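You operate a simulated robot arm through the tools that you are given. There is no shell and no other tool.

You run a simulated robot arm. Do the job below in one go: nothing can be reset, and whatever is moved stays where it is left.

## Task
Put things in order on the check bench. At the end: the ink cartridge with the red cap stands where the film weight with the orange grip stood; the film weight with the orange grip is on the cream cover box; the ink cartridge with the green cap stands where the film weight with the white grip stood; the film weight with the white grip stands where the ink cartridge with the red cap stood; whatever was shut is shut again. Leave all else as you found it, and nothing knocked over.

The check looks at the end state, three seconds after you hand in, the way a careful person would. Anything else that was tipped, shoved, dropped, spilled or broken makes it a failure. A push-on lid holds only when it is set on centred and level and pressed home; a screw cap is set on level and turned clockwise until tight.

## Robot
A 6-joint arm with a two-finger parallel gripper, fixed in place. Base frame: the origin is at the foot of the arm, x ahead of it, y to its left, z up; the work surface is at about z = 0. Lengths are in mm, angles in degrees, forces in N, time in s.
With the tool pointing down near the work surface it reaches from about 160 to 420 mm from the base axis. Its first joint turns from -66.0 to 66.0 degrees. Payload 1.57 kg.
Tool frame: the origin (TCP) lies between the finger pads and is the grasp point; the fingertips stand 30 mm ahead of it; z points along the fingers, y is the line along which they close. Largest opening 80 mm; finger width 17, thickness 12; the body of the gripper, 40 by 82 mm, starts 80 mm behind the TCP.
Orientation is that of the tool frame in the base frame, as a unit quaternion [x, y, z, w]. With the fingers straight down and closing along the base's y, the tool's x points along the base's -x, its y along +y and its z along -z.

## Interface
- The arm moves only by the tool play_rows. Its argument "commands" is a list of rows, each an object of numbers (a shift or turn left out is 0, a gripper value left out holds the last): "tx", "ty", "tz": the shift along the tool's x, y, z in mm; "wx", "wy", "wz": the turn, a rotation vector about the tool's x, y, z in degrees; "claw": the closure, from 0 (fully open) to 1 (shut). In form: [{"tx": .., "ty": .., "tz": .., "wx": .., "wy": .., "wz": .., "claw": ..}, ...]. A call has 1 to 20 rows; each row shifts and turns the commanded pose from where the row before left it, along the tool's axes as they then stand. Rows are played at 5 a second. More than 50 mm and 8.6 degrees between two rows, or a gripper value outside its range, and nothing of the call is played. A pose out of reach is approached as far as the arm can. The call stops where the force on the tool passes 40 N (or 10 N more than at its start, if that is more) or the arm is blocked; 0.2 s more then pass. Each finger travels about 153 mm/s and halts on what it meets, pressing with about 20 N; the grip force reading is that of the motor and also rises with nothing between the fingers. The clock runs only during rows and for 0.2 s after the last one: add rows that do not move to give the fingers time. It gives the time, the measured TCP pose, the force on the tool (base axes), the opening and the grip force at its end, in the units of the frame above (readings bear some noise), with the torque about the TCP (base axes, N m) and any sound that the robot's microphone picked up, and new pictures: "views" is both (left out), scene, wrist or none.
- Cameras (640 x 400 px; columns grow to the right, rows downward): "scene" is fixed at [53.5, -327.5, 429.8]; the picture's right is [0.80, -0.61, 0.00], its down [-0.31, -0.41, -0.86] and it looks along [0.52, 0.68, -0.52] (base axes); focal length 274 px, centre (320, 200). "wrist" rides on the gripper at [72, -7, -122] in the tool frame; the picture's right is [0.09, 1.00, 0.00], its down [-0.84, 0.08, -0.54] and it looks along [-0.54, 0.05, 0.84] (tool axes); focal length 238 px, centre (320, 200). There is no depth. A picture from a camera that has moved, and an enlarged one, comes with that camera's place and axes in the base frame and with its lens.
- zoom(camera, box): a new picture of the part [left, top, right, bottom] of that camera's present view, enlarged. The clock stands still meanwhile.
- job_done(): hands the job in; it is judged then, once.

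Nothing tells you positions but the pictures and the camera data. Unless the task says otherwise, let go and move clear before handing in.

The tools are called as a command line: name --argument value ..., lists and objects as JSON in quotes. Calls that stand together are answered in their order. play_rows: Moves the arm, as the interface text tells. Its arguments: {"type":"object","properties":{"commands":{"type":"array"},"views":{"type":"string","enum":["both","scene","wrist","none"]}},"required":["commands"]} The other tools are called the same way: zoom (camera, box) takes an enlarged picture of a part of a camera's view; job_done () hands the job in.

At the start:

```text
time_s: 0.0
tool_pos: [205.8, 101.5, 261.1]
ee_rot: [-0.002, 1.0, 0.0, 0.001]
contact_force: [-0.7, -0.8, -0.1]
wrist_torque: [-0.02, 0.0, 0.0]
opening: 80.0
grip_force: 0.0
```

scene: 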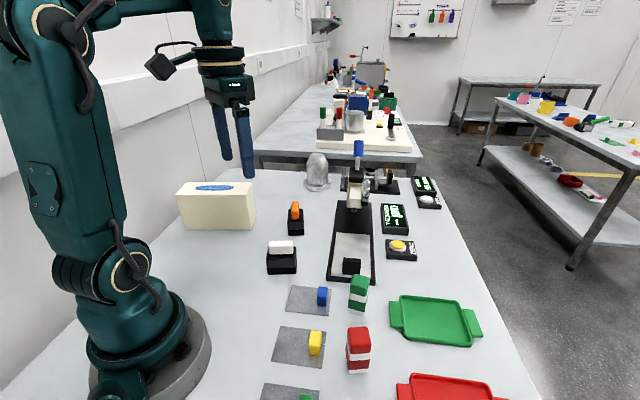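
wrist: 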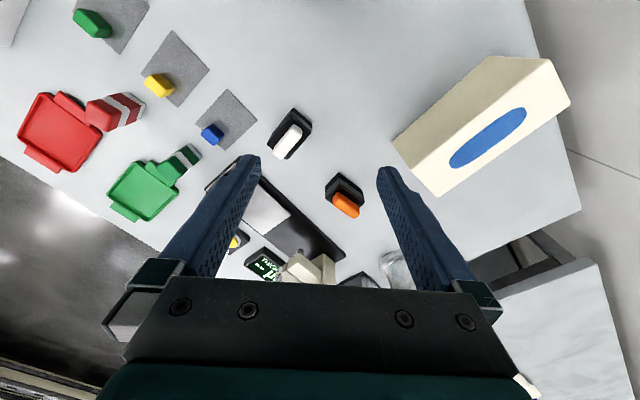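

I see a bench with a cream cover box, two film weights (orange grip and white grip), two ink cartridges (red and green), trays and pads with small coloured things. I'll look closer before moving anything.

zoom --camera "scene" --box '[160, 150, 320, 250]'

zoom --camera "scene" --box '[250, 200, 410, 300]'

zoom --camera "scene" --box '[260, 270, 468, 400]'

zoom --camera "scene" --box '[290, 130, 450, 230]'

zoom --camera "wrist" --box '[240, 80, 400, 180]'

zoom --camera "wrist" --box '[0, 0, 240, 150]'

```text
4.00 times, centred on (240, 200) of scene
camera zoom: at [53.5, -327.5, 429.8], right [0.8, -0.61, 0.0], down [-0.31, -0.41, -0.86], along [0.52, 0.68, -0.52], focal length 1098 px, centre (640, 200)
```

zoom: 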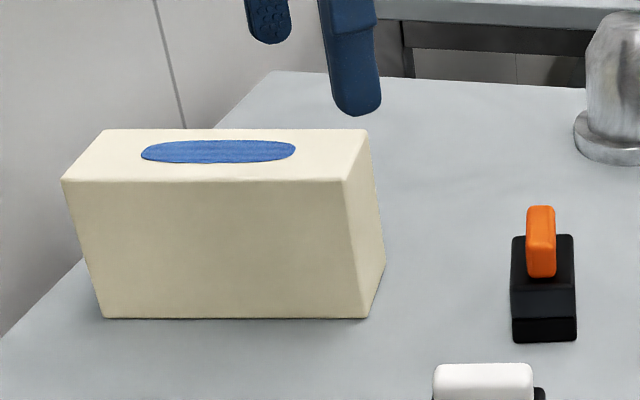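

```text
4.00 times, centred on (330, 250) of scene
camera zoom: at [53.5, -327.5, 429.8], right [0.8, -0.61, 0.0], down [-0.31, -0.41, -0.86], along [0.52, 0.68, -0.52], focal length 1098 px, centre (280, 0)
```

zoom: 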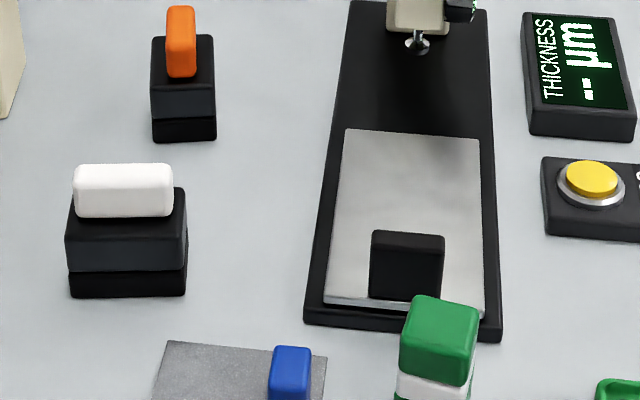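

```text
3.08 times, centred on (364, 335) of scene
camera zoom: at [53.5, -327.5, 429.8], right [0.8, -0.61, 0.0], down [-0.31, -0.41, -0.86], along [0.52, 0.68, -0.52], focal length 844 px, centre (185, -215)
```

zoom: 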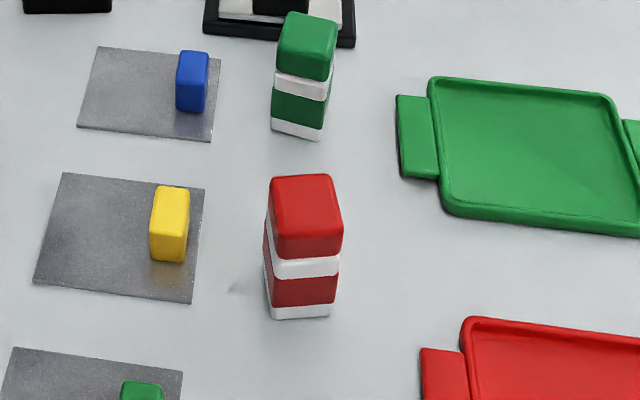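

```text
4.00 times, centred on (370, 180) of scene
camera zoom: at [53.5, -327.5, 429.8], right [0.8, -0.61, 0.0], down [-0.31, -0.41, -0.86], along [0.52, 0.68, -0.52], focal length 1098 px, centre (120, 280)
```

zoom: 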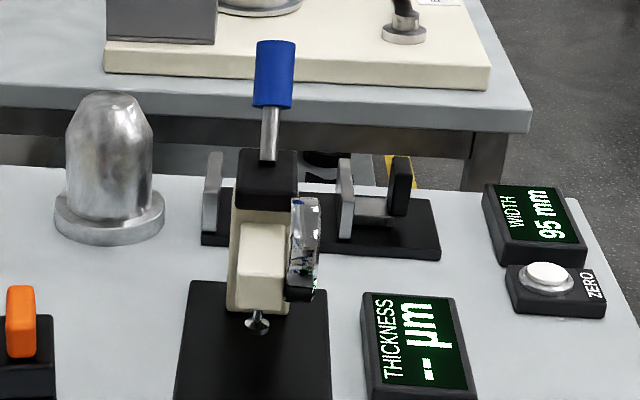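

```text
4.00 times, centred on (320, 130) of wrist
camera zoom: at [133.8, 95.1, 383.7], right [-0.1, 1.0, 0.0], down [0.84, 0.08, 0.54], along [0.54, 0.05, -0.84], focal length 953 px, centre (320, 480)
```

zoom: 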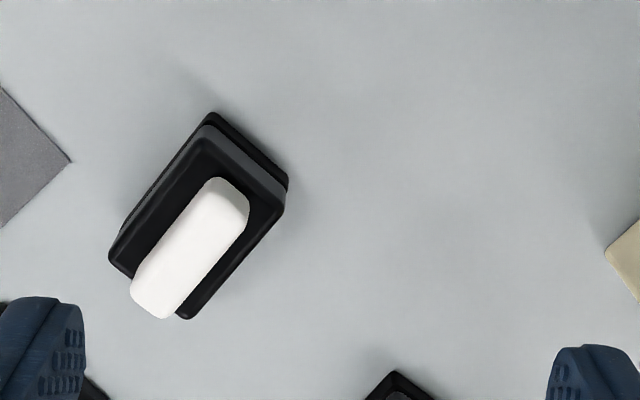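

```text
2.67 times, centred on (120, 75) of wrist
camera zoom: at [133.8, 95.1, 383.7], right [-0.1, 1.0, 0.0], down [0.84, 0.08, 0.54], along [0.54, 0.05, -0.84], focal length 636 px, centre (853, 533)
```

zoom: 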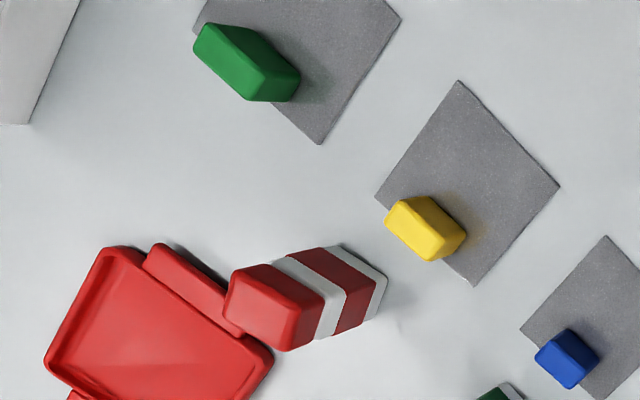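

The layout is now clear: orange weight near (350,157), white weight near (251,60), red cartridge near (236,-182), cream box near (208,300). I'll zoom in tighter to refine heights and edges.

zoom --camera "scene" --box '[334, 320, 382, 380]'

zoom --camera "scene" --box '[336, 266, 384, 326]'

zoom --camera "scene" --box '[275, 195, 323, 245]'

zoom --camera "scene" --box '[258, 232, 306, 282]'

zoom --camera "wrist" --box '[310, 160, 390, 230]'

zoom --camera "wrist" --box '[380, 40, 600, 200]'

```text
6.67 times, centred on (358, 350) of scene
camera zoom: at [53.5, -327.5, 429.8], right [0.8, -0.61, 0.0], down [-0.31, -0.41, -0.86], along [0.52, 0.68, -0.52], focal length 1830 px, centre (67, -800)
```

zoom: 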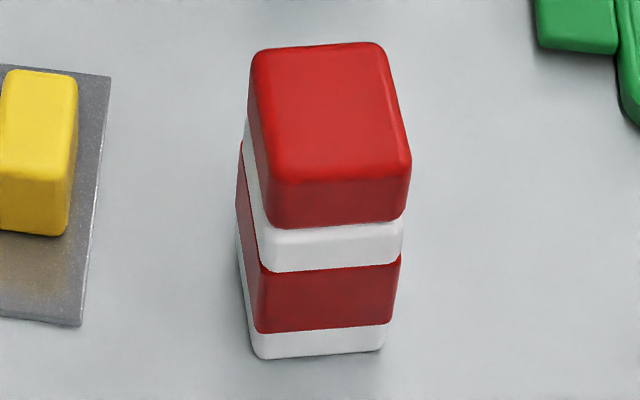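

```text
6.67 times, centred on (360, 296) of scene
camera zoom: at [53.5, -327.5, 429.8], right [0.8, -0.61, 0.0], down [-0.31, -0.41, -0.86], along [0.52, 0.68, -0.52], focal length 1830 px, centre (53, -440)
```

zoom: 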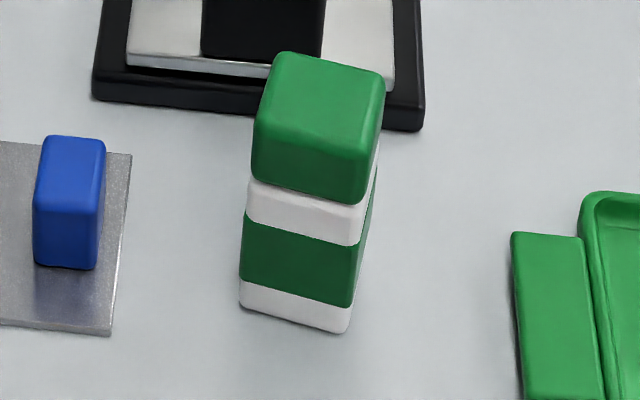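

```text
8.00 times, centred on (299, 220) of scene
camera zoom: at [53.5, -327.5, 429.8], right [0.8, -0.61, 0.0], down [-0.31, -0.41, -0.86], along [0.52, 0.68, -0.52], focal length 2196 px, centre (488, 40)
```

zoom: 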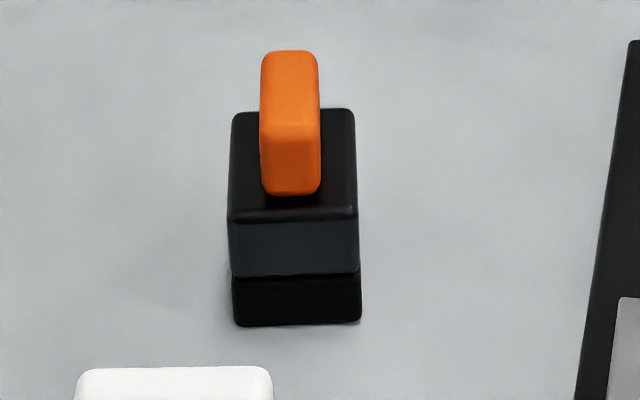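

```text
8.00 times, centred on (282, 257) of scene
camera zoom: at [53.5, -327.5, 429.8], right [0.8, -0.61, 0.0], down [-0.31, -0.41, -0.86], along [0.52, 0.68, -0.52], focal length 2196 px, centre (624, -256)
```

zoom: 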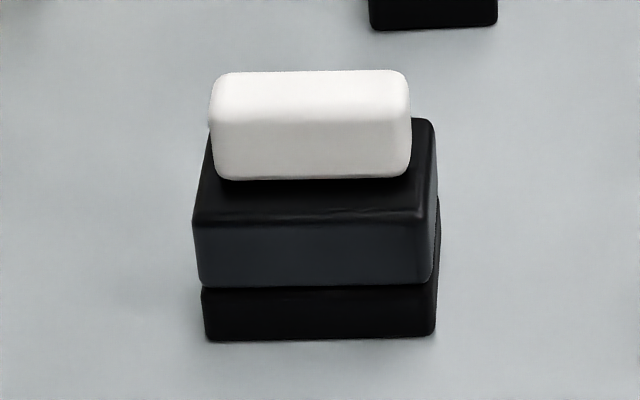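

```text
5.71 times, centred on (350, 195) of wrist
camera zoom: at [133.8, 95.1, 383.7], right [-0.1, 1.0, 0.0], down [0.84, 0.08, 0.54], along [0.54, 0.05, -0.84], focal length 1362 px, centre (149, 229)
```

zoom: 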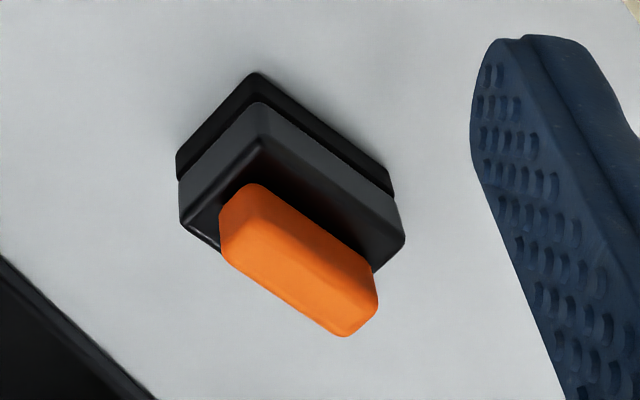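

```text
2.50 times, centred on (490, 120) of wrist
camera zoom: at [133.8, 95.1, 383.7], right [-0.1, 1.0, 0.0], down [0.84, 0.08, 0.54], along [0.54, 0.05, -0.84], focal length 596 px, centre (-105, 400)
```

zoom: 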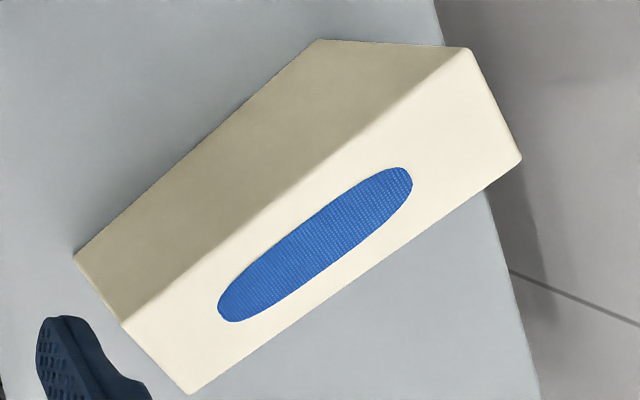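

The weights look like 58×39 mm blocks about 44 mm high, each with a grip bar up to about z=65. I take the orange weight to be centred near (349.5,159) with its long axis at about 55°, so I'll move above it first and check.

play_rows --commands '[{"tx": -24, "ty": 9.6, "tz": 13}, {"tx": -24, "ty": 9.6, "tz": 13}, {"tx": -24, "ty": 9.6, "tz": 13}, {"tx": -24, "ty": 9.6, "tz": 13}, {"tx": -24, "ty": 9.6, "tz": 13}, {"tx": -23.7, "ty": 9.4, "tz": 13}, {"wz": -7.9}, {"wz": -7.9}, {"wz": -7.9}, {"wz": -7.9}, {"wz": -7.9}, {"wz": -7.9}, {"wz": -7.9}, {}]'

```text
time_s: 3.0
tool_pos: [343.8, 157.9, 181.4]
ee_rot: [-0.467, 0.884, 0.0, 0.001]
contact_force: [-0.4, 0.7, -0.1]
wrist_torque: [-0.03, 0.0, 0.01]
opening: 79.9
grip_force: 0.2
out of reach, approached as far as the arm can: row 6
camera wrist: at [309.7, 94.8, 303.8], right [-0.87, 0.49, 0.0], down [0.41, 0.73, 0.54], along [0.26, 0.47, -0.84], focal length 238 px, centre (320, 200)
```

scene: 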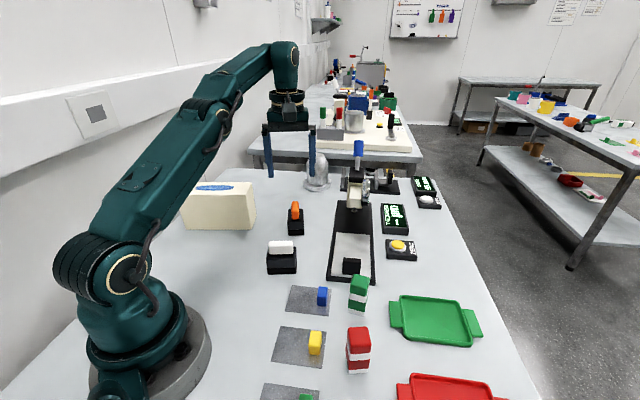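
wrist: 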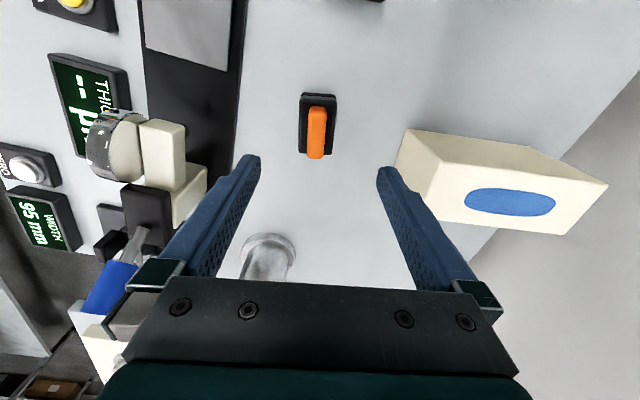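

The orange weight is below the gripper and its bar lines up vertically in the wrist view. I'll zoom to fix its centre and yaw precisely.

zoom --camera "wrist" --box '[280, 80, 360, 170]'

zoom --camera "wrist" --box '[380, 110, 620, 250]'

```text
4.44 times, centred on (320, 125) of wrist
camera zoom: at [309.7, 94.8, 303.8], right [-0.87, 0.49, 0.0], down [0.41, 0.73, 0.54], along [0.26, 0.47, -0.84], focal length 1059 px, centre (320, 533)
```

zoom: 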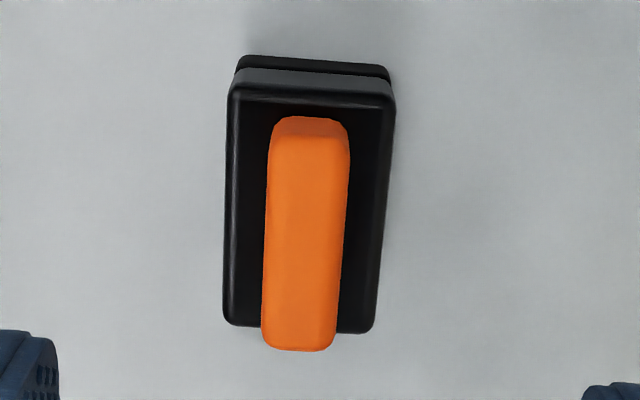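

```text
2.67 times, centred on (500, 180) of wrist
camera zoom: at [309.7, 94.8, 303.8], right [-0.87, 0.49, 0.0], down [0.41, 0.73, 0.54], along [0.26, 0.47, -0.84], focal length 636 px, centre (-160, 253)
```

zoom: 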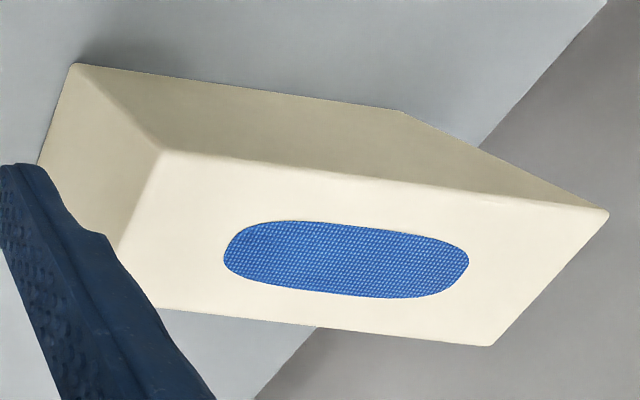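

The weight's centre comes out near (350.2,159.8) with yaw about 57.5°, so I'll make a 1.8° correction and descend partway to see where the arm truly is.

play_rows --commands '[{"wz": -1.8, "tz": 10}, {"tz": 15}, {"tz": 15}, {"tz": 15}, {}, {}]'

```text
time_s: 4.4
tool_pos: [345.8, 156.4, 126.5]
ee_rot: [-0.479, 0.878, 0.0, 0.001]
contact_force: [0.3, -0.2, -0.6]
wrist_torque: [-0.01, 0.03, 0.01]
opening: 80.1
grip_force: 0.1
camera wrist: at [312.0, 93.8, 248.7], right [-0.89, 0.46, 0.0], down [0.39, 0.75, 0.54], along [0.25, 0.48, -0.84], focal length 238 px, centre (320, 200)
```

scene: 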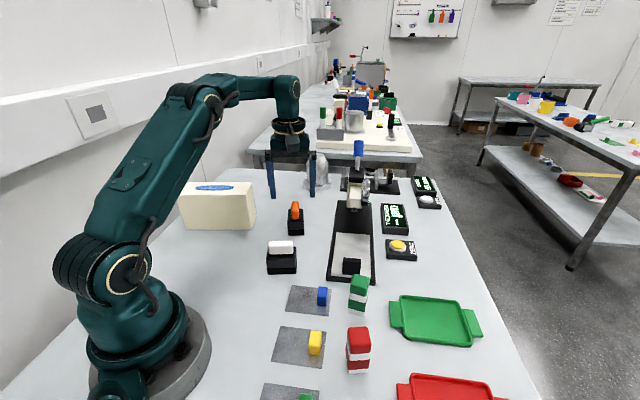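
wrist: 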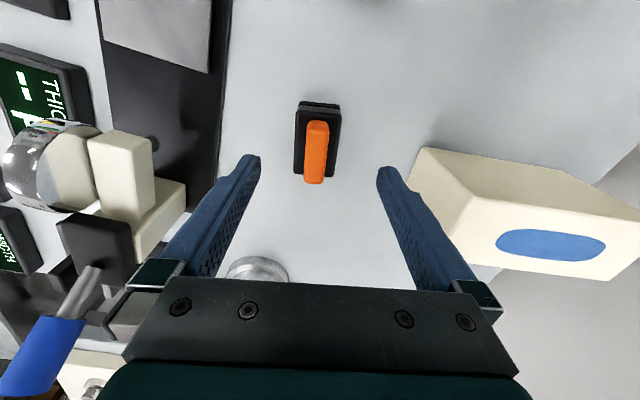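

I'm at z≈126 and the gauge is well clear of the fingers. I'll zoom on the orange bar again before the final approach.

zoom --camera "wrist" --box '[270, 90, 370, 190]'

```text
4.00 times, centred on (320, 140) of wrist
camera zoom: at [312.0, 93.8, 248.7], right [-0.89, 0.46, 0.0], down [0.39, 0.75, 0.54], along [0.25, 0.48, -0.84], focal length 953 px, centre (320, 440)
```

zoom: 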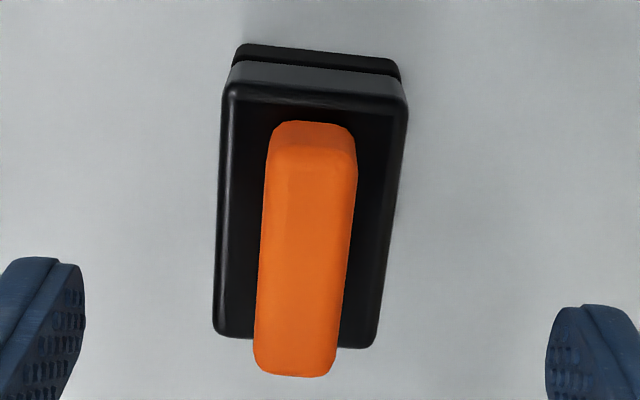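

The bar's centre is about (350.6,160.5), so I'll shift by about 6 mm and descend with the fingertips staying above the slab top.

play_rows --commands '[{"tx": -6.0, "ty": -1.8}, {"tz": 10}, {"tz": 10}, {"tz": 10}, {"tz": 6}, {}, {}]'

```text
time_s: 6.0
tool_pos: [349.5, 162.4, 89.6]
ee_rot: [-0.479, 0.878, 0.0, 0.001]
contact_force: [0.4, 0.5, -0.3]
wrist_torque: [-0.01, 0.01, -0.01]
opening: 80.1
grip_force: 0.0
camera wrist: at [316.9, 97.8, 212.7], right [-0.89, 0.46, 0.0], down [0.39, 0.75, 0.54], along [0.25, 0.48, -0.84], focal length 238 px, centre (320, 200)
```

scene: 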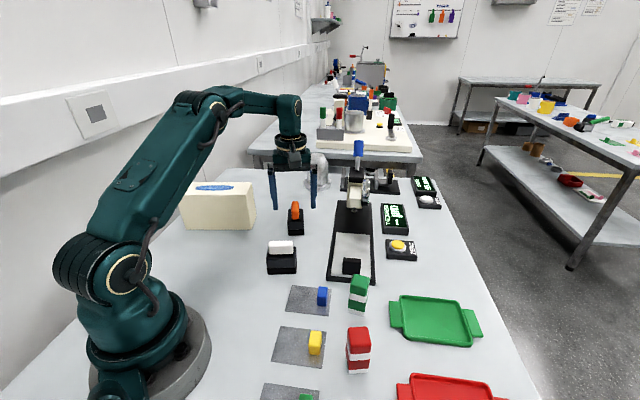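
wrist: 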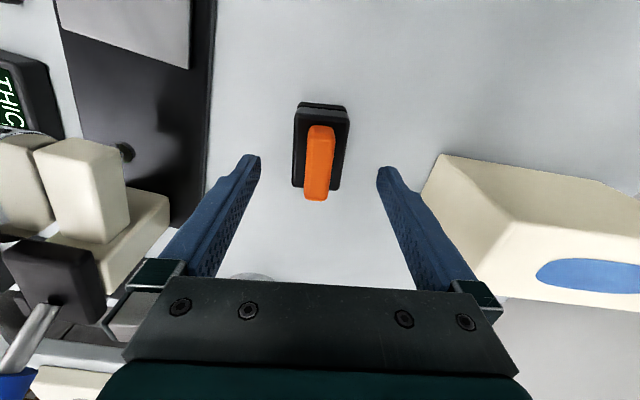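

Fingertips are now just beside the bar's top. I'll check centring between the fingers closely.

zoom --camera "wrist" --box '[230, 90, 410, 210]'

zoom --camera "scene" --box '[255, 150, 335, 250]'

```text
3.33 times, centred on (320, 150) of wrist
camera zoom: at [316.9, 97.8, 212.7], right [-0.89, 0.46, 0.0], down [0.39, 0.75, 0.54], along [0.25, 0.48, -0.84], focal length 794 px, centre (320, 367)
```

zoom: 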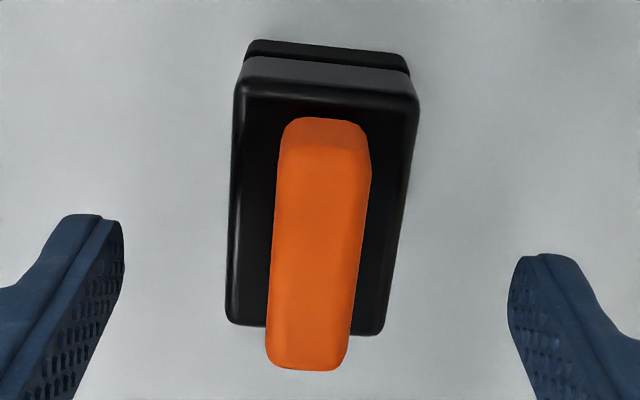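

```text
4.00 times, centred on (295, 200) of scene
camera zoom: at [53.5, -327.5, 429.8], right [0.8, -0.61, 0.0], down [-0.31, -0.41, -0.86], along [0.52, 0.68, -0.52], focal length 1098 px, centre (420, 200)
```

zoom: 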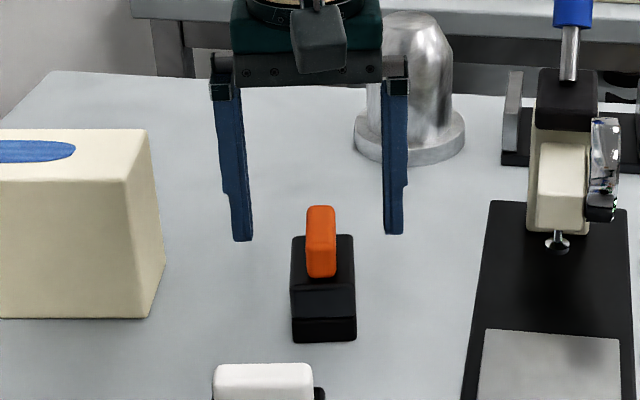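

Well centred between the fingers. I'll go down another 11 mm, close on the bar, and check the grip.

play_rows --commands '[{"tz": 6}, {"tz": 5}, {}, {"claw": 0.6}, {"claw": 0.75}, {"claw": 1.0}, {}, {}]'

```text
time_s: 7.8
tool_pos: [350.1, 161.3, 78.8]
ee_rot: [-0.48, 0.877, 0.001, 0.001]
contact_force: [0.3, -0.5, 0.1]
wrist_torque: [0.07, -0.05, 0.0]
opening: 17.8
grip_force: 19.9
camera wrist: at [316.7, 97.5, 201.8], right [-0.89, 0.46, 0.0], down [0.39, 0.75, 0.54], along [0.25, 0.48, -0.84], focal length 238 px, centre (320, 200)
```

scene: 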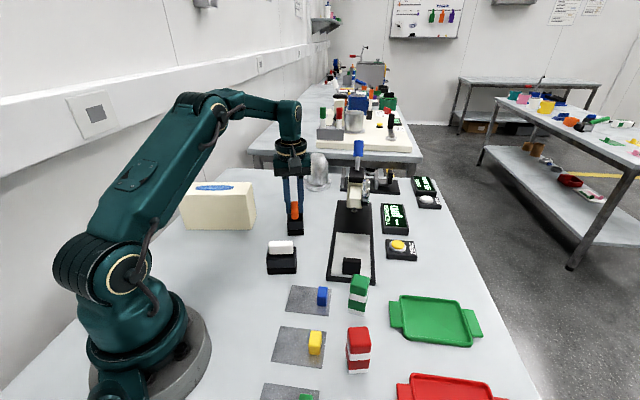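
wrist: 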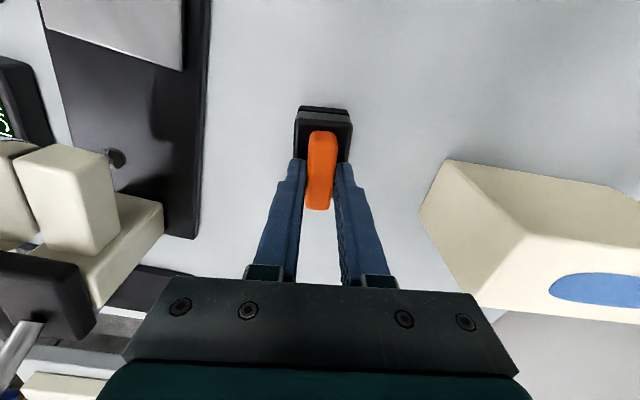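

The bar is gripped (17.8 mm opening). I'll lift a little and check that the whole weight comes along.

play_rows --commands '[{"tz": -5}, {"tz": -10}, {"tz": -10}, {}, {}]'

zoom --camera "scene" --box '[255, 150, 335, 250]'

zoom --camera "wrist" --box '[240, 80, 400, 220]'

```text
time_s: 9.0
tool_pos: [348.8, 161.6, 104.4]
ee_rot: [-0.479, 0.878, 0.001, 0.001]
contact_force: [-0.6, -0.3, -4.7]
wrist_torque: [-0.01, 0.03, -0.02]
opening: 17.8
grip_force: 20.2
camera wrist: at [317.2, 97.5, 226.8], right [-0.89, 0.46, 0.0], down [0.39, 0.75, 0.54], along [0.25, 0.48, -0.84], focal length 238 px, centre (320, 200)
```

scene: 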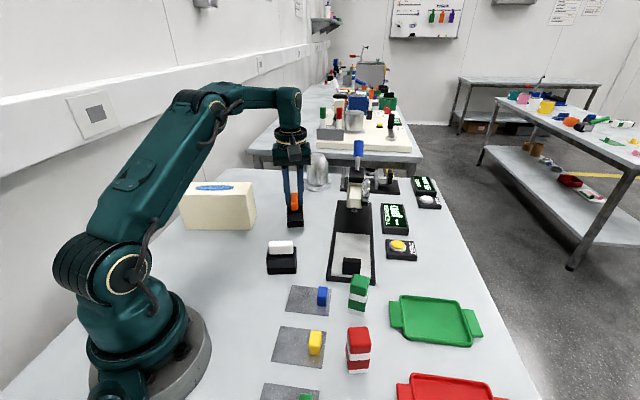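
wrist: 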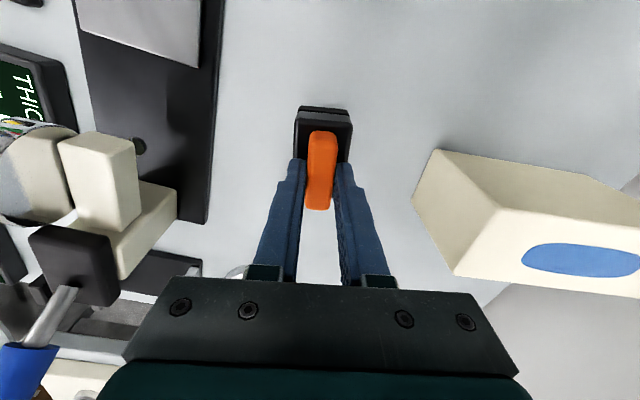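

```text
4.00 times, centred on (295, 200) of scene
camera zoom: at [53.6, -327.5, 429.8], right [0.8, -0.61, 0.0], down [-0.31, -0.41, -0.86], along [0.52, 0.68, -0.52], focal length 1098 px, centre (420, 200)
```

zoom: 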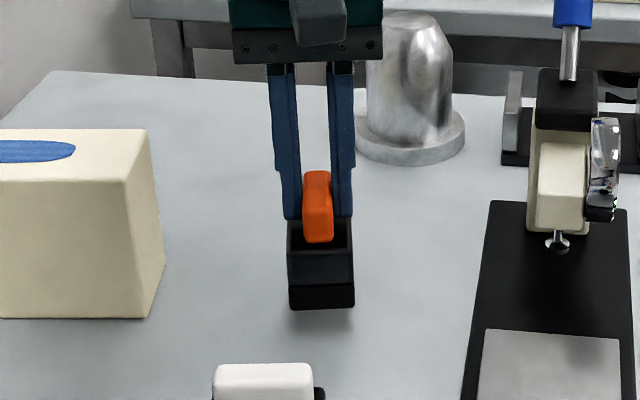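

```text
2.86 times, centred on (320, 150) of wrist
camera zoom: at [317.2, 97.5, 226.8], right [-0.89, 0.46, 0.0], down [0.39, 0.75, 0.54], along [0.25, 0.48, -0.84], focal length 681 px, centre (320, 343)
```

zoom: 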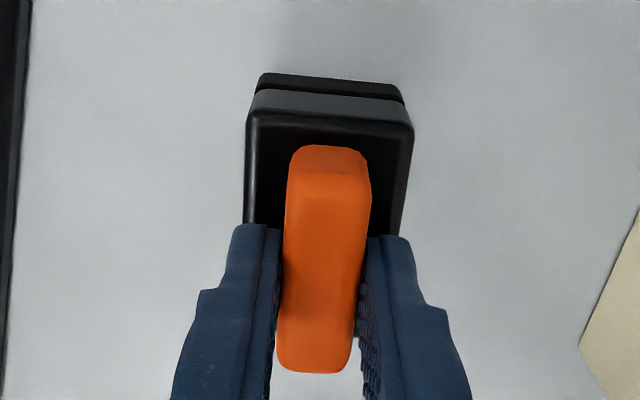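

The whole weight lifts cleanly. The box top is near z=100 with its centre at about (207,303) and its long axis at about 143°. I'll raise and retract, then turn the weight parallel to the box.

play_rows --commands '[{"tz": -18}, {"tz": -18}, {"tz": -18}, {"tx": 18.4, "ty": 11.8, "tz": -10.5}, {"tx": 18.4, "ty": 11.8, "tz": -10.5}, {"tx": 18.4, "ty": 11.8, "tz": -10.5}, {"tx": 18.4, "ty": 11.8, "tz": -10.5}, {"wz": -7.8}, {"wz": -7.8}, {"wz": -7.8}, {"wz": -7.8}, {"wz": -7.8}, {"wz": -7.8}, {"wz": -7.8}, {"wz": -7.8}, {"wz": -7.8}, {"wz": -7.8}, {"wz": -7.8}, {}, {}]'

```text
time_s: 13.2
tool_pos: [270.9, 125.0, 200.1]
ee_rot: [0.949, -0.316, 0.0, 0.0]
contact_force: [0.3, 0.5, -4.3]
wrist_torque: [-0.01, 0.02, 0.04]
opening: 17.7
grip_force: 19.9
camera wrist: at [332.2, 87.6, 322.6], right [-0.52, -0.85, 0.0], down [-0.72, 0.44, 0.54], along [-0.46, 0.28, -0.84], focal length 238 px, centre (320, 200)
```

scene: 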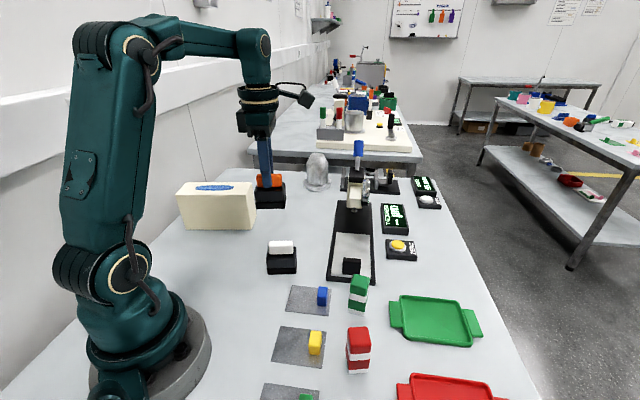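
wrist: 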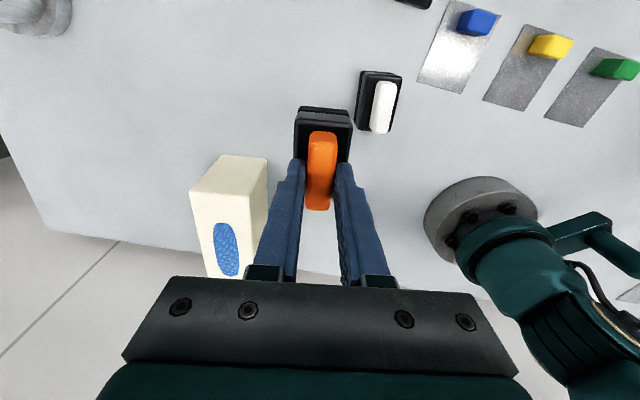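

The weight is held level at (271,125,200) and parallel to the box. I'll measure the box once more from this view.

zoom --camera "wrist" --box '[160, 140, 320, 290]'

```text
2.67 times, centred on (240, 215) of wrist
camera zoom: at [332.2, 87.6, 322.6], right [-0.52, -0.85, 0.0], down [-0.72, 0.44, 0.54], along [-0.46, 0.28, -0.84], focal length 636 px, centre (533, 160)
```

zoom: 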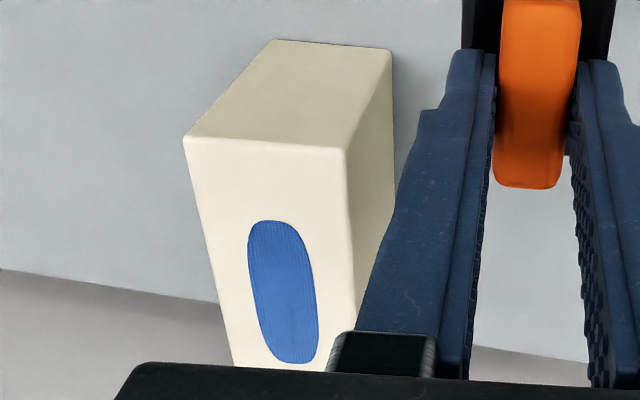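

The box estimate holds: centre near (206.5,303), top at z≈100, long axis at 143.5°. I'll carry the weight over to just in front of centre at a safe height.

play_rows --commands '[{"tx": -19.8, "ty": -12.3}, {"tx": -19.8, "ty": -12.3}, {"tx": -19.8, "ty": -12.3}, {"tx": -19.8, "ty": -12.3}, {"tx": -19.8, "ty": -12.3}, {"tx": -19.8, "ty": -12.3}, {"tx": -19.8, "ty": -12.3}, {"tx": -19.8, "ty": -12.4}, {}, {}]'

zoom --camera "scene" --box '[160, 110, 280, 240]'

zoom --camera "wrist" --box '[220, 60, 420, 230]'

```text
time_s: 15.4
tool_pos: [202.9, 298.9, 199.3]
ee_rot: [0.948, -0.317, 0.0, 0.001]
contact_force: [0.7, -0.2, -3.2]
wrist_torque: [0.0, 0.0, 0.03]
opening: 17.8
grip_force: 19.7
camera wrist: at [264.6, 261.1, 322.2], right [-0.52, -0.85, 0.0], down [-0.72, 0.44, 0.54], along [-0.46, 0.28, -0.84], focal length 238 px, centre (320, 200)
```

scene: 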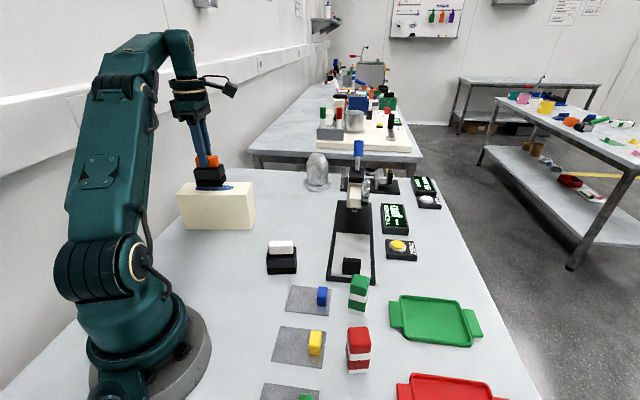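
wrist: 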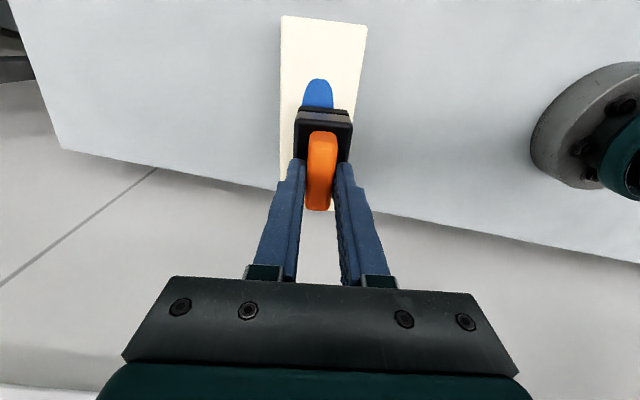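

```text
3.08 times, centred on (220, 175) of scene
camera zoom: at [53.5, -327.5, 429.8], right [0.8, -0.61, 0.0], down [-0.31, -0.41, -0.86], along [0.52, 0.68, -0.52], focal length 844 px, centre (628, 277)
```

zoom: 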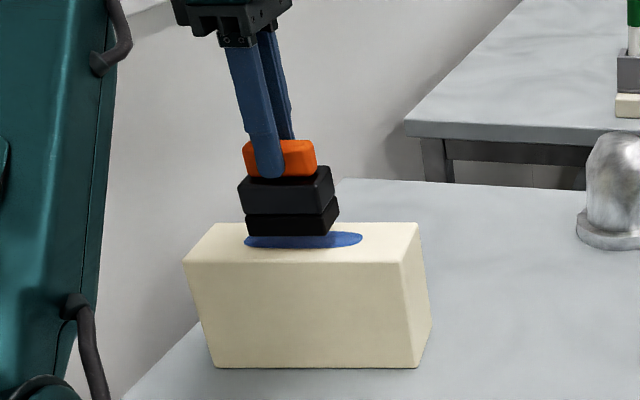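

```text
2.35 times, centred on (320, 145) of wrist
camera zoom: at [264.6, 261.1, 322.2], right [-0.52, -0.85, 0.0], down [-0.72, 0.44, 0.54], along [-0.46, 0.28, -0.84], focal length 561 px, centre (320, 329)
```

zoom: 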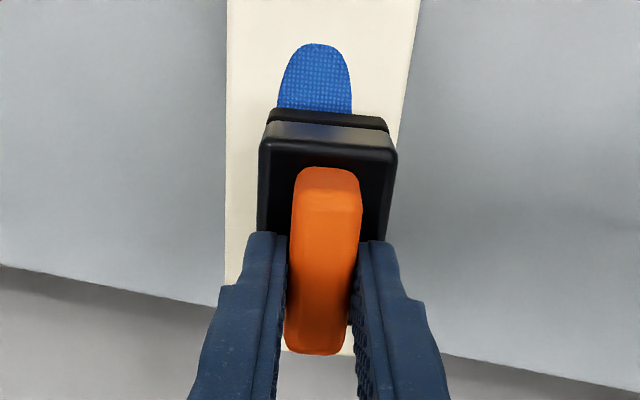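

The weight hangs just over the box, level and aligned. I'll lower it, shifting 3 mm back towards centre, and take the last millimetres gently.

play_rows --commands '[{"tz": 5, "ty": -1.5}, {"tz": 5, "ty": -1.5}, {"tz": 5}, {"tz": 2}, {}, {}]'

zoom --camera "scene" --box '[160, 110, 280, 240]'

```text
time_s: 16.8
tool_pos: [205.2, 300.4, 182.7]
ee_rot: [0.949, -0.316, 0.0, -0.001]
contact_force: [-3.4, -2.2, 16.2]
wrist_torque: [-0.17, 0.17, 0.01]
opening: 17.6
grip_force: 20.3
camera wrist: at [267.1, 263.5, 306.4], right [-0.52, -0.85, 0.0], down [-0.72, 0.44, 0.54], along [-0.46, 0.29, -0.84], focal length 238 px, centre (320, 200)
```

scene: 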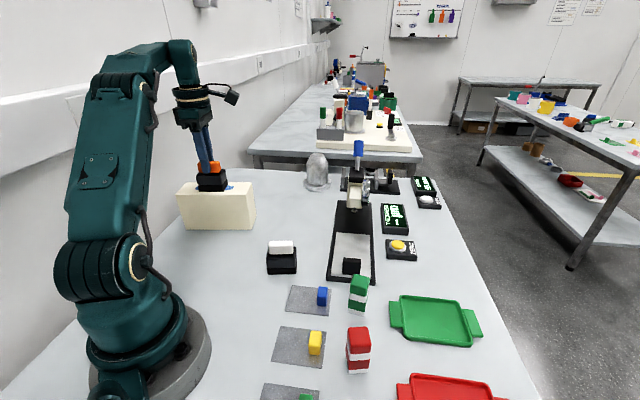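
wrist: 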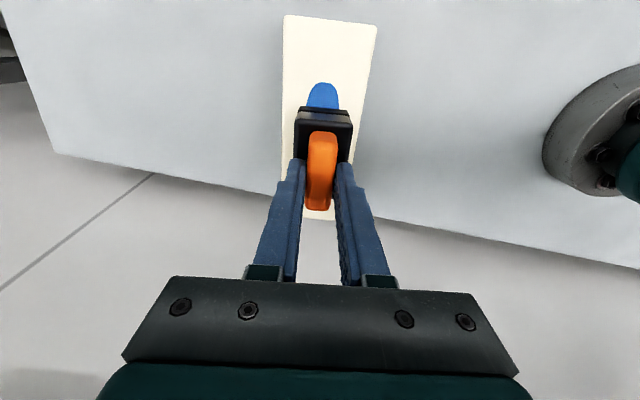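

```text
3.08 times, centred on (220, 175) of scene
camera zoom: at [53.5, -327.5, 429.7], right [0.8, -0.61, 0.0], down [-0.31, -0.41, -0.86], along [0.52, 0.68, -0.52], focal length 844 px, centre (628, 277)
```

zoom: 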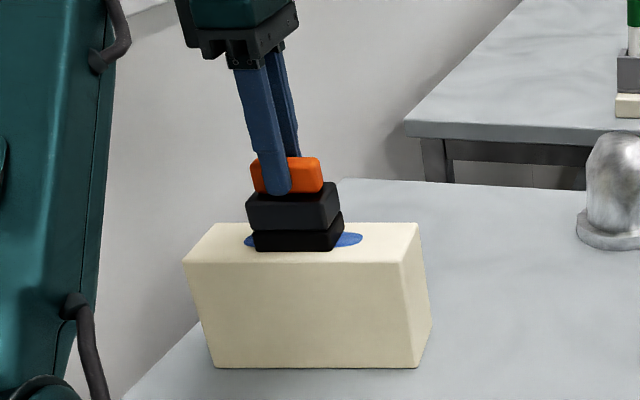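

The weight has touched the box (about 16 N upward). I'll ease off under a millimetre, then open the fingers.

play_rows --commands '[{"tz": -0.6}, {}, {}]' --views "none"

```text
time_s: 17.6
tool_pos: [205.8, 301.1, 182.7]
ee_rot: [0.949, -0.316, 0.001, -0.001]
contact_force: [1.9, 0.7, 9.8]
wrist_torque: [0.0, -0.12, 0.0]
opening: 17.7
grip_force: 19.7
```

play_rows --commands '[{"tz": -0.5}, {}, {"claw": 0.7}, {"claw": 0.6}, {"claw": 0.5}, {}, {}]'

zoom --camera "scene" --box '[160, 110, 280, 240]'

zoom --camera "wrist" --box '[220, 60, 420, 230]'

```text
time_s: 19.2
tool_pos: [205.6, 301.9, 183.8]
ee_rot: [0.949, -0.316, 0.001, -0.002]
contact_force: [0.7, -0.2, 0.7]
wrist_torque: [-0.03, 0.01, -0.02]
opening: 40.1
grip_force: 0.1
camera wrist: at [266.6, 263.8, 306.8], right [-0.52, -0.85, 0.0], down [-0.72, 0.44, 0.54], along [-0.46, 0.28, -0.84], focal length 238 px, centre (320, 200)
```

scene: 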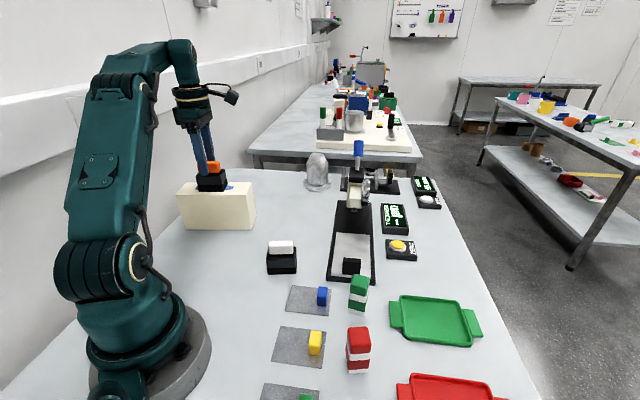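
wrist: 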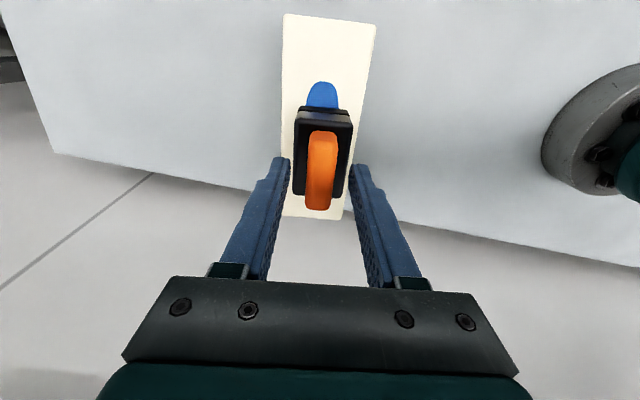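

```text
3.08 times, centred on (220, 175) of scene
camera zoom: at [53.5, -327.5, 429.8], right [0.8, -0.61, 0.0], down [-0.31, -0.41, -0.86], along [0.52, 0.68, -0.52], focal length 844 px, centre (628, 277)
```

zoom: 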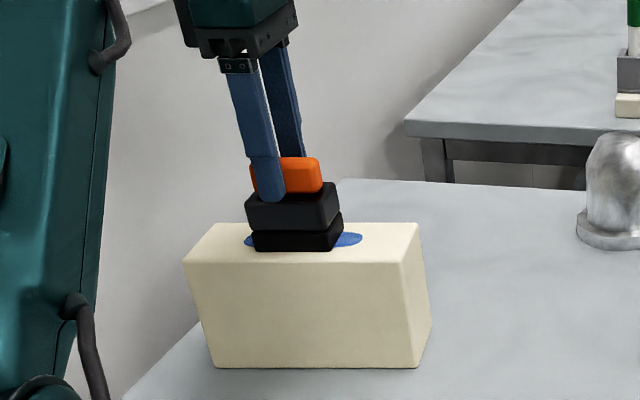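

```text
2.35 times, centred on (320, 145) of wrist
camera zoom: at [266.6, 263.8, 306.8], right [-0.52, -0.85, 0.0], down [-0.72, 0.44, 0.54], along [-0.46, 0.28, -0.84], focal length 561 px, centre (320, 329)
```

zoom: 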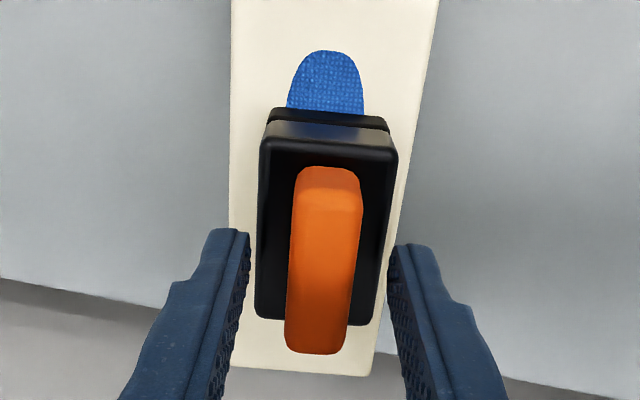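

The orange weight now rests on the box, square and well inside the top face. I'll open fully, rise clear, retract and start turning the wrist for the red cartridge.

play_rows --commands '[{"claw": 0.0}, {}, {"tz": -8, "ty": 2}, {"tz": -8, "ty": 2}, {"tz": -8, "ty": 3}, {"tz": -8, "ty": 4}, {"ty": 22, "tz": -4}, {"ty": 22, "tz": -4}, {"ty": 22, "tz": -4}, {"wz": 8.15}, {"wz": 8.15}, {"wz": 8.15}, {"wz": 8.15}, {"wz": 8.15}, {"wz": 8.15}, {"wz": 8.15}, {"wz": 8.15}, {"wz": 8.15}, {"wz": 8.15}, {"wz": 8.15}]'

```text
time_s: 23.4
tool_pos: [163.6, 237.3, 227.7]
ee_rot: [-0.448, 0.894, -0.001, 0.001]
contact_force: [0.2, -0.3, 0.4]
wrist_torque: [-0.01, 0.03, 0.01]
opening: 80.2
grip_force: 0.1
out of reach, approached as far as the arm can: row 9
camera wrist: at [125.8, 176.0, 350.8], right [-0.85, 0.52, 0.0], down [0.44, 0.72, 0.54], along [0.28, 0.46, -0.84], focal length 238 px, centre (320, 200)
```

scene: 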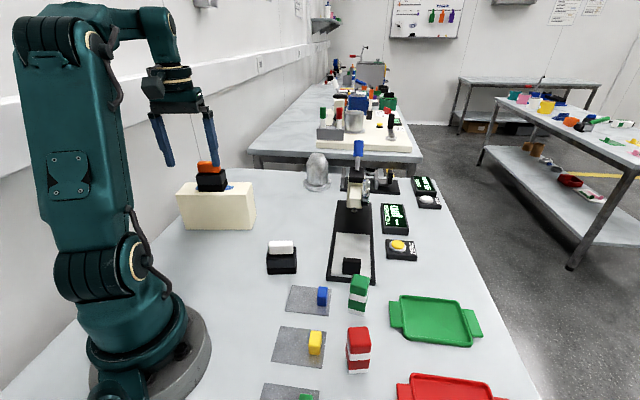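
wrist: 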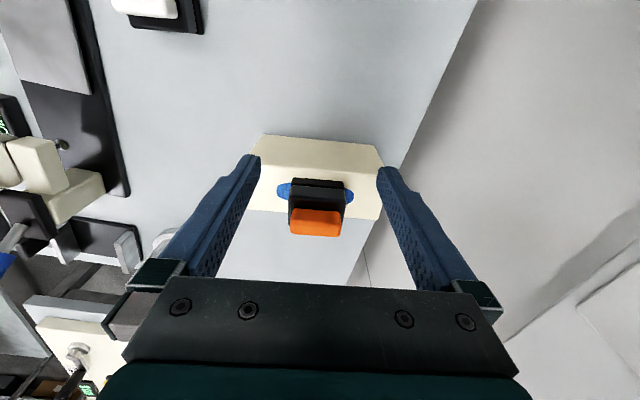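

The orange weight sits squarely on the box. I'll finish the wrist turn and move across to above the red cartridge.

zoom --camera "wrist" --box '[230, 120, 400, 260]'

play_rows --commands '[{"wz": 8.15}, {"wz": 8.15}, {"wz": 8.15}, {"wz": 8.15}, {"wz": 8.15}, {"wz": 8.15}, {"wz": 8.15}, {"wz": 8.15}, {"wz": 8.15}, {"wz": 8.15}, {"wz": 8.0}, {}]' --views "none"

```text
2.86 times, centred on (315, 190) of wrist
camera zoom: at [125.8, 176.0, 350.8], right [-0.85, 0.52, 0.0], down [0.44, 0.72, 0.54], along [0.28, 0.46, -0.84], focal length 681 px, centre (334, 229)
```

zoom: 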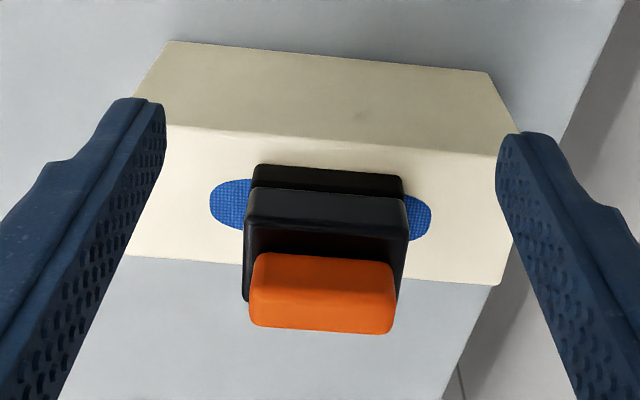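

```text
time_s: 26.0
tool_pos: [162.9, 238.1, 228.4]
ee_rot: [0.311, 0.95, 0.0, 0.001]
contact_force: [-0.8, -0.1, -0.3]
wrist_torque: [0.01, -0.02, 0.0]
opening: 80.1
grip_force: 0.1
```

The wrist is now at 53.8° yaw, which suits the red cartridge. I'll swing over the bench at height to above it.

play_rows --commands '[{"tx": -25.3, "ty": -18.3}, {"tx": -25.3, "ty": -18.3}, {"tx": -25.3, "ty": -18.3}, {"tx": -25.3, "ty": -18.3}, {"tx": -25.3, "ty": -18.3}, {"tx": -25.3, "ty": -18.3}, {"tx": -25.3, "ty": -18.3}, {"tx": -18.6, "ty": -23.9, "tz": 0}, {"tx": -18.6, "ty": -23.9, "tz": 5}, {"tx": -18.6, "ty": -23.9, "tz": 8}, {"tx": -18.6, "ty": -23.9, "tz": 8}, {"tx": -18.6, "ty": -23.9, "tz": 8}, {"tx": -18.6, "ty": -23.9, "tz": 8}, {"tx": -18.6, "ty": -23.9, "tz": 8}, {}, {}]'

```text
time_s: 29.4
tool_pos: [238.1, -185.2, 182.6]
ee_rot: [0.309, 0.951, 0.001, 0.0]
contact_force: [-0.2, -0.5, 0.3]
wrist_torque: [-0.03, 0.01, 0.01]
opening: 80.0
grip_force: 0.1
camera wrist: at [175.5, -147.1, 305.2], right [0.51, 0.86, 0.0], down [0.72, -0.43, 0.54], along [0.47, -0.28, -0.84], focal length 238 px, centre (320, 200)
```

scene: 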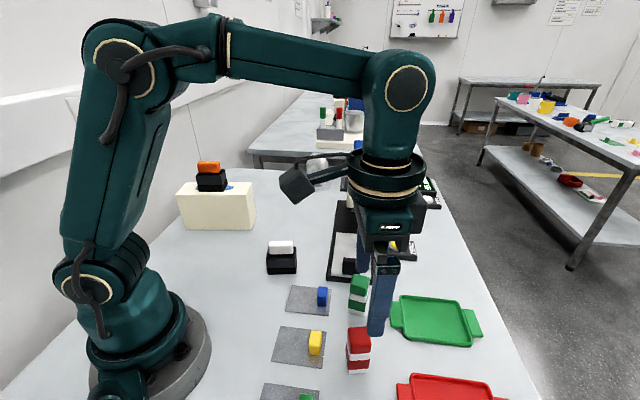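
wrist: 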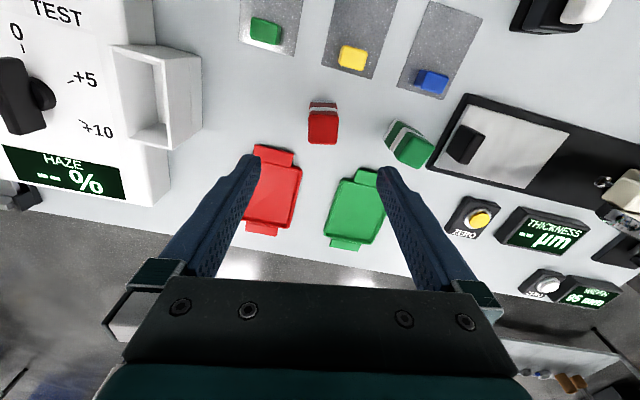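

The red cartridge lies right between the fingers in this view. I'll zoom in to fix its centre and yaw.

zoom --camera "wrist" --box '[285, 85, 365, 165]'

zoom --camera "wrist" --box '[220, 60, 460, 210]'

```text
5.00 times, centred on (325, 125) of wrist
camera zoom: at [175.5, -147.1, 305.2], right [0.51, 0.86, 0.0], down [0.72, -0.43, 0.54], along [0.47, -0.28, -0.84], focal length 1192 px, centre (295, 575)
```

zoom: 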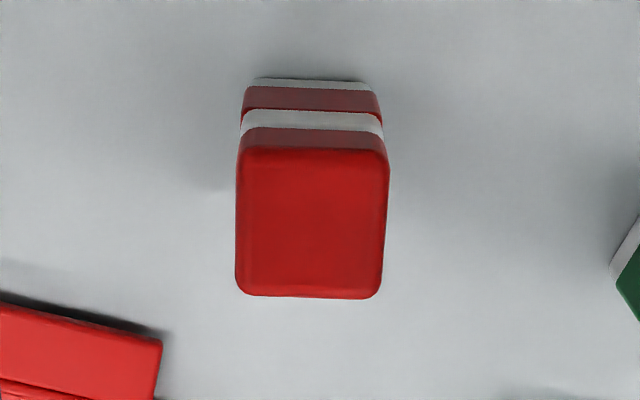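

```text
2.67 times, centred on (340, 135) of wrist
camera zoom: at [175.5, -147.1, 305.2], right [0.51, 0.86, 0.0], down [0.72, -0.43, 0.54], along [0.47, -0.28, -0.84], focal length 636 px, centre (267, 373)
```

zoom: 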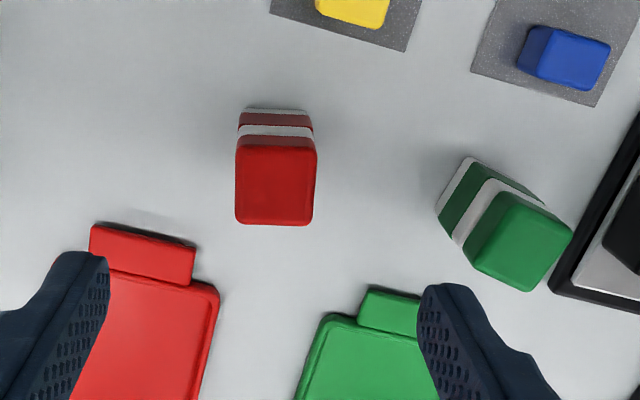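

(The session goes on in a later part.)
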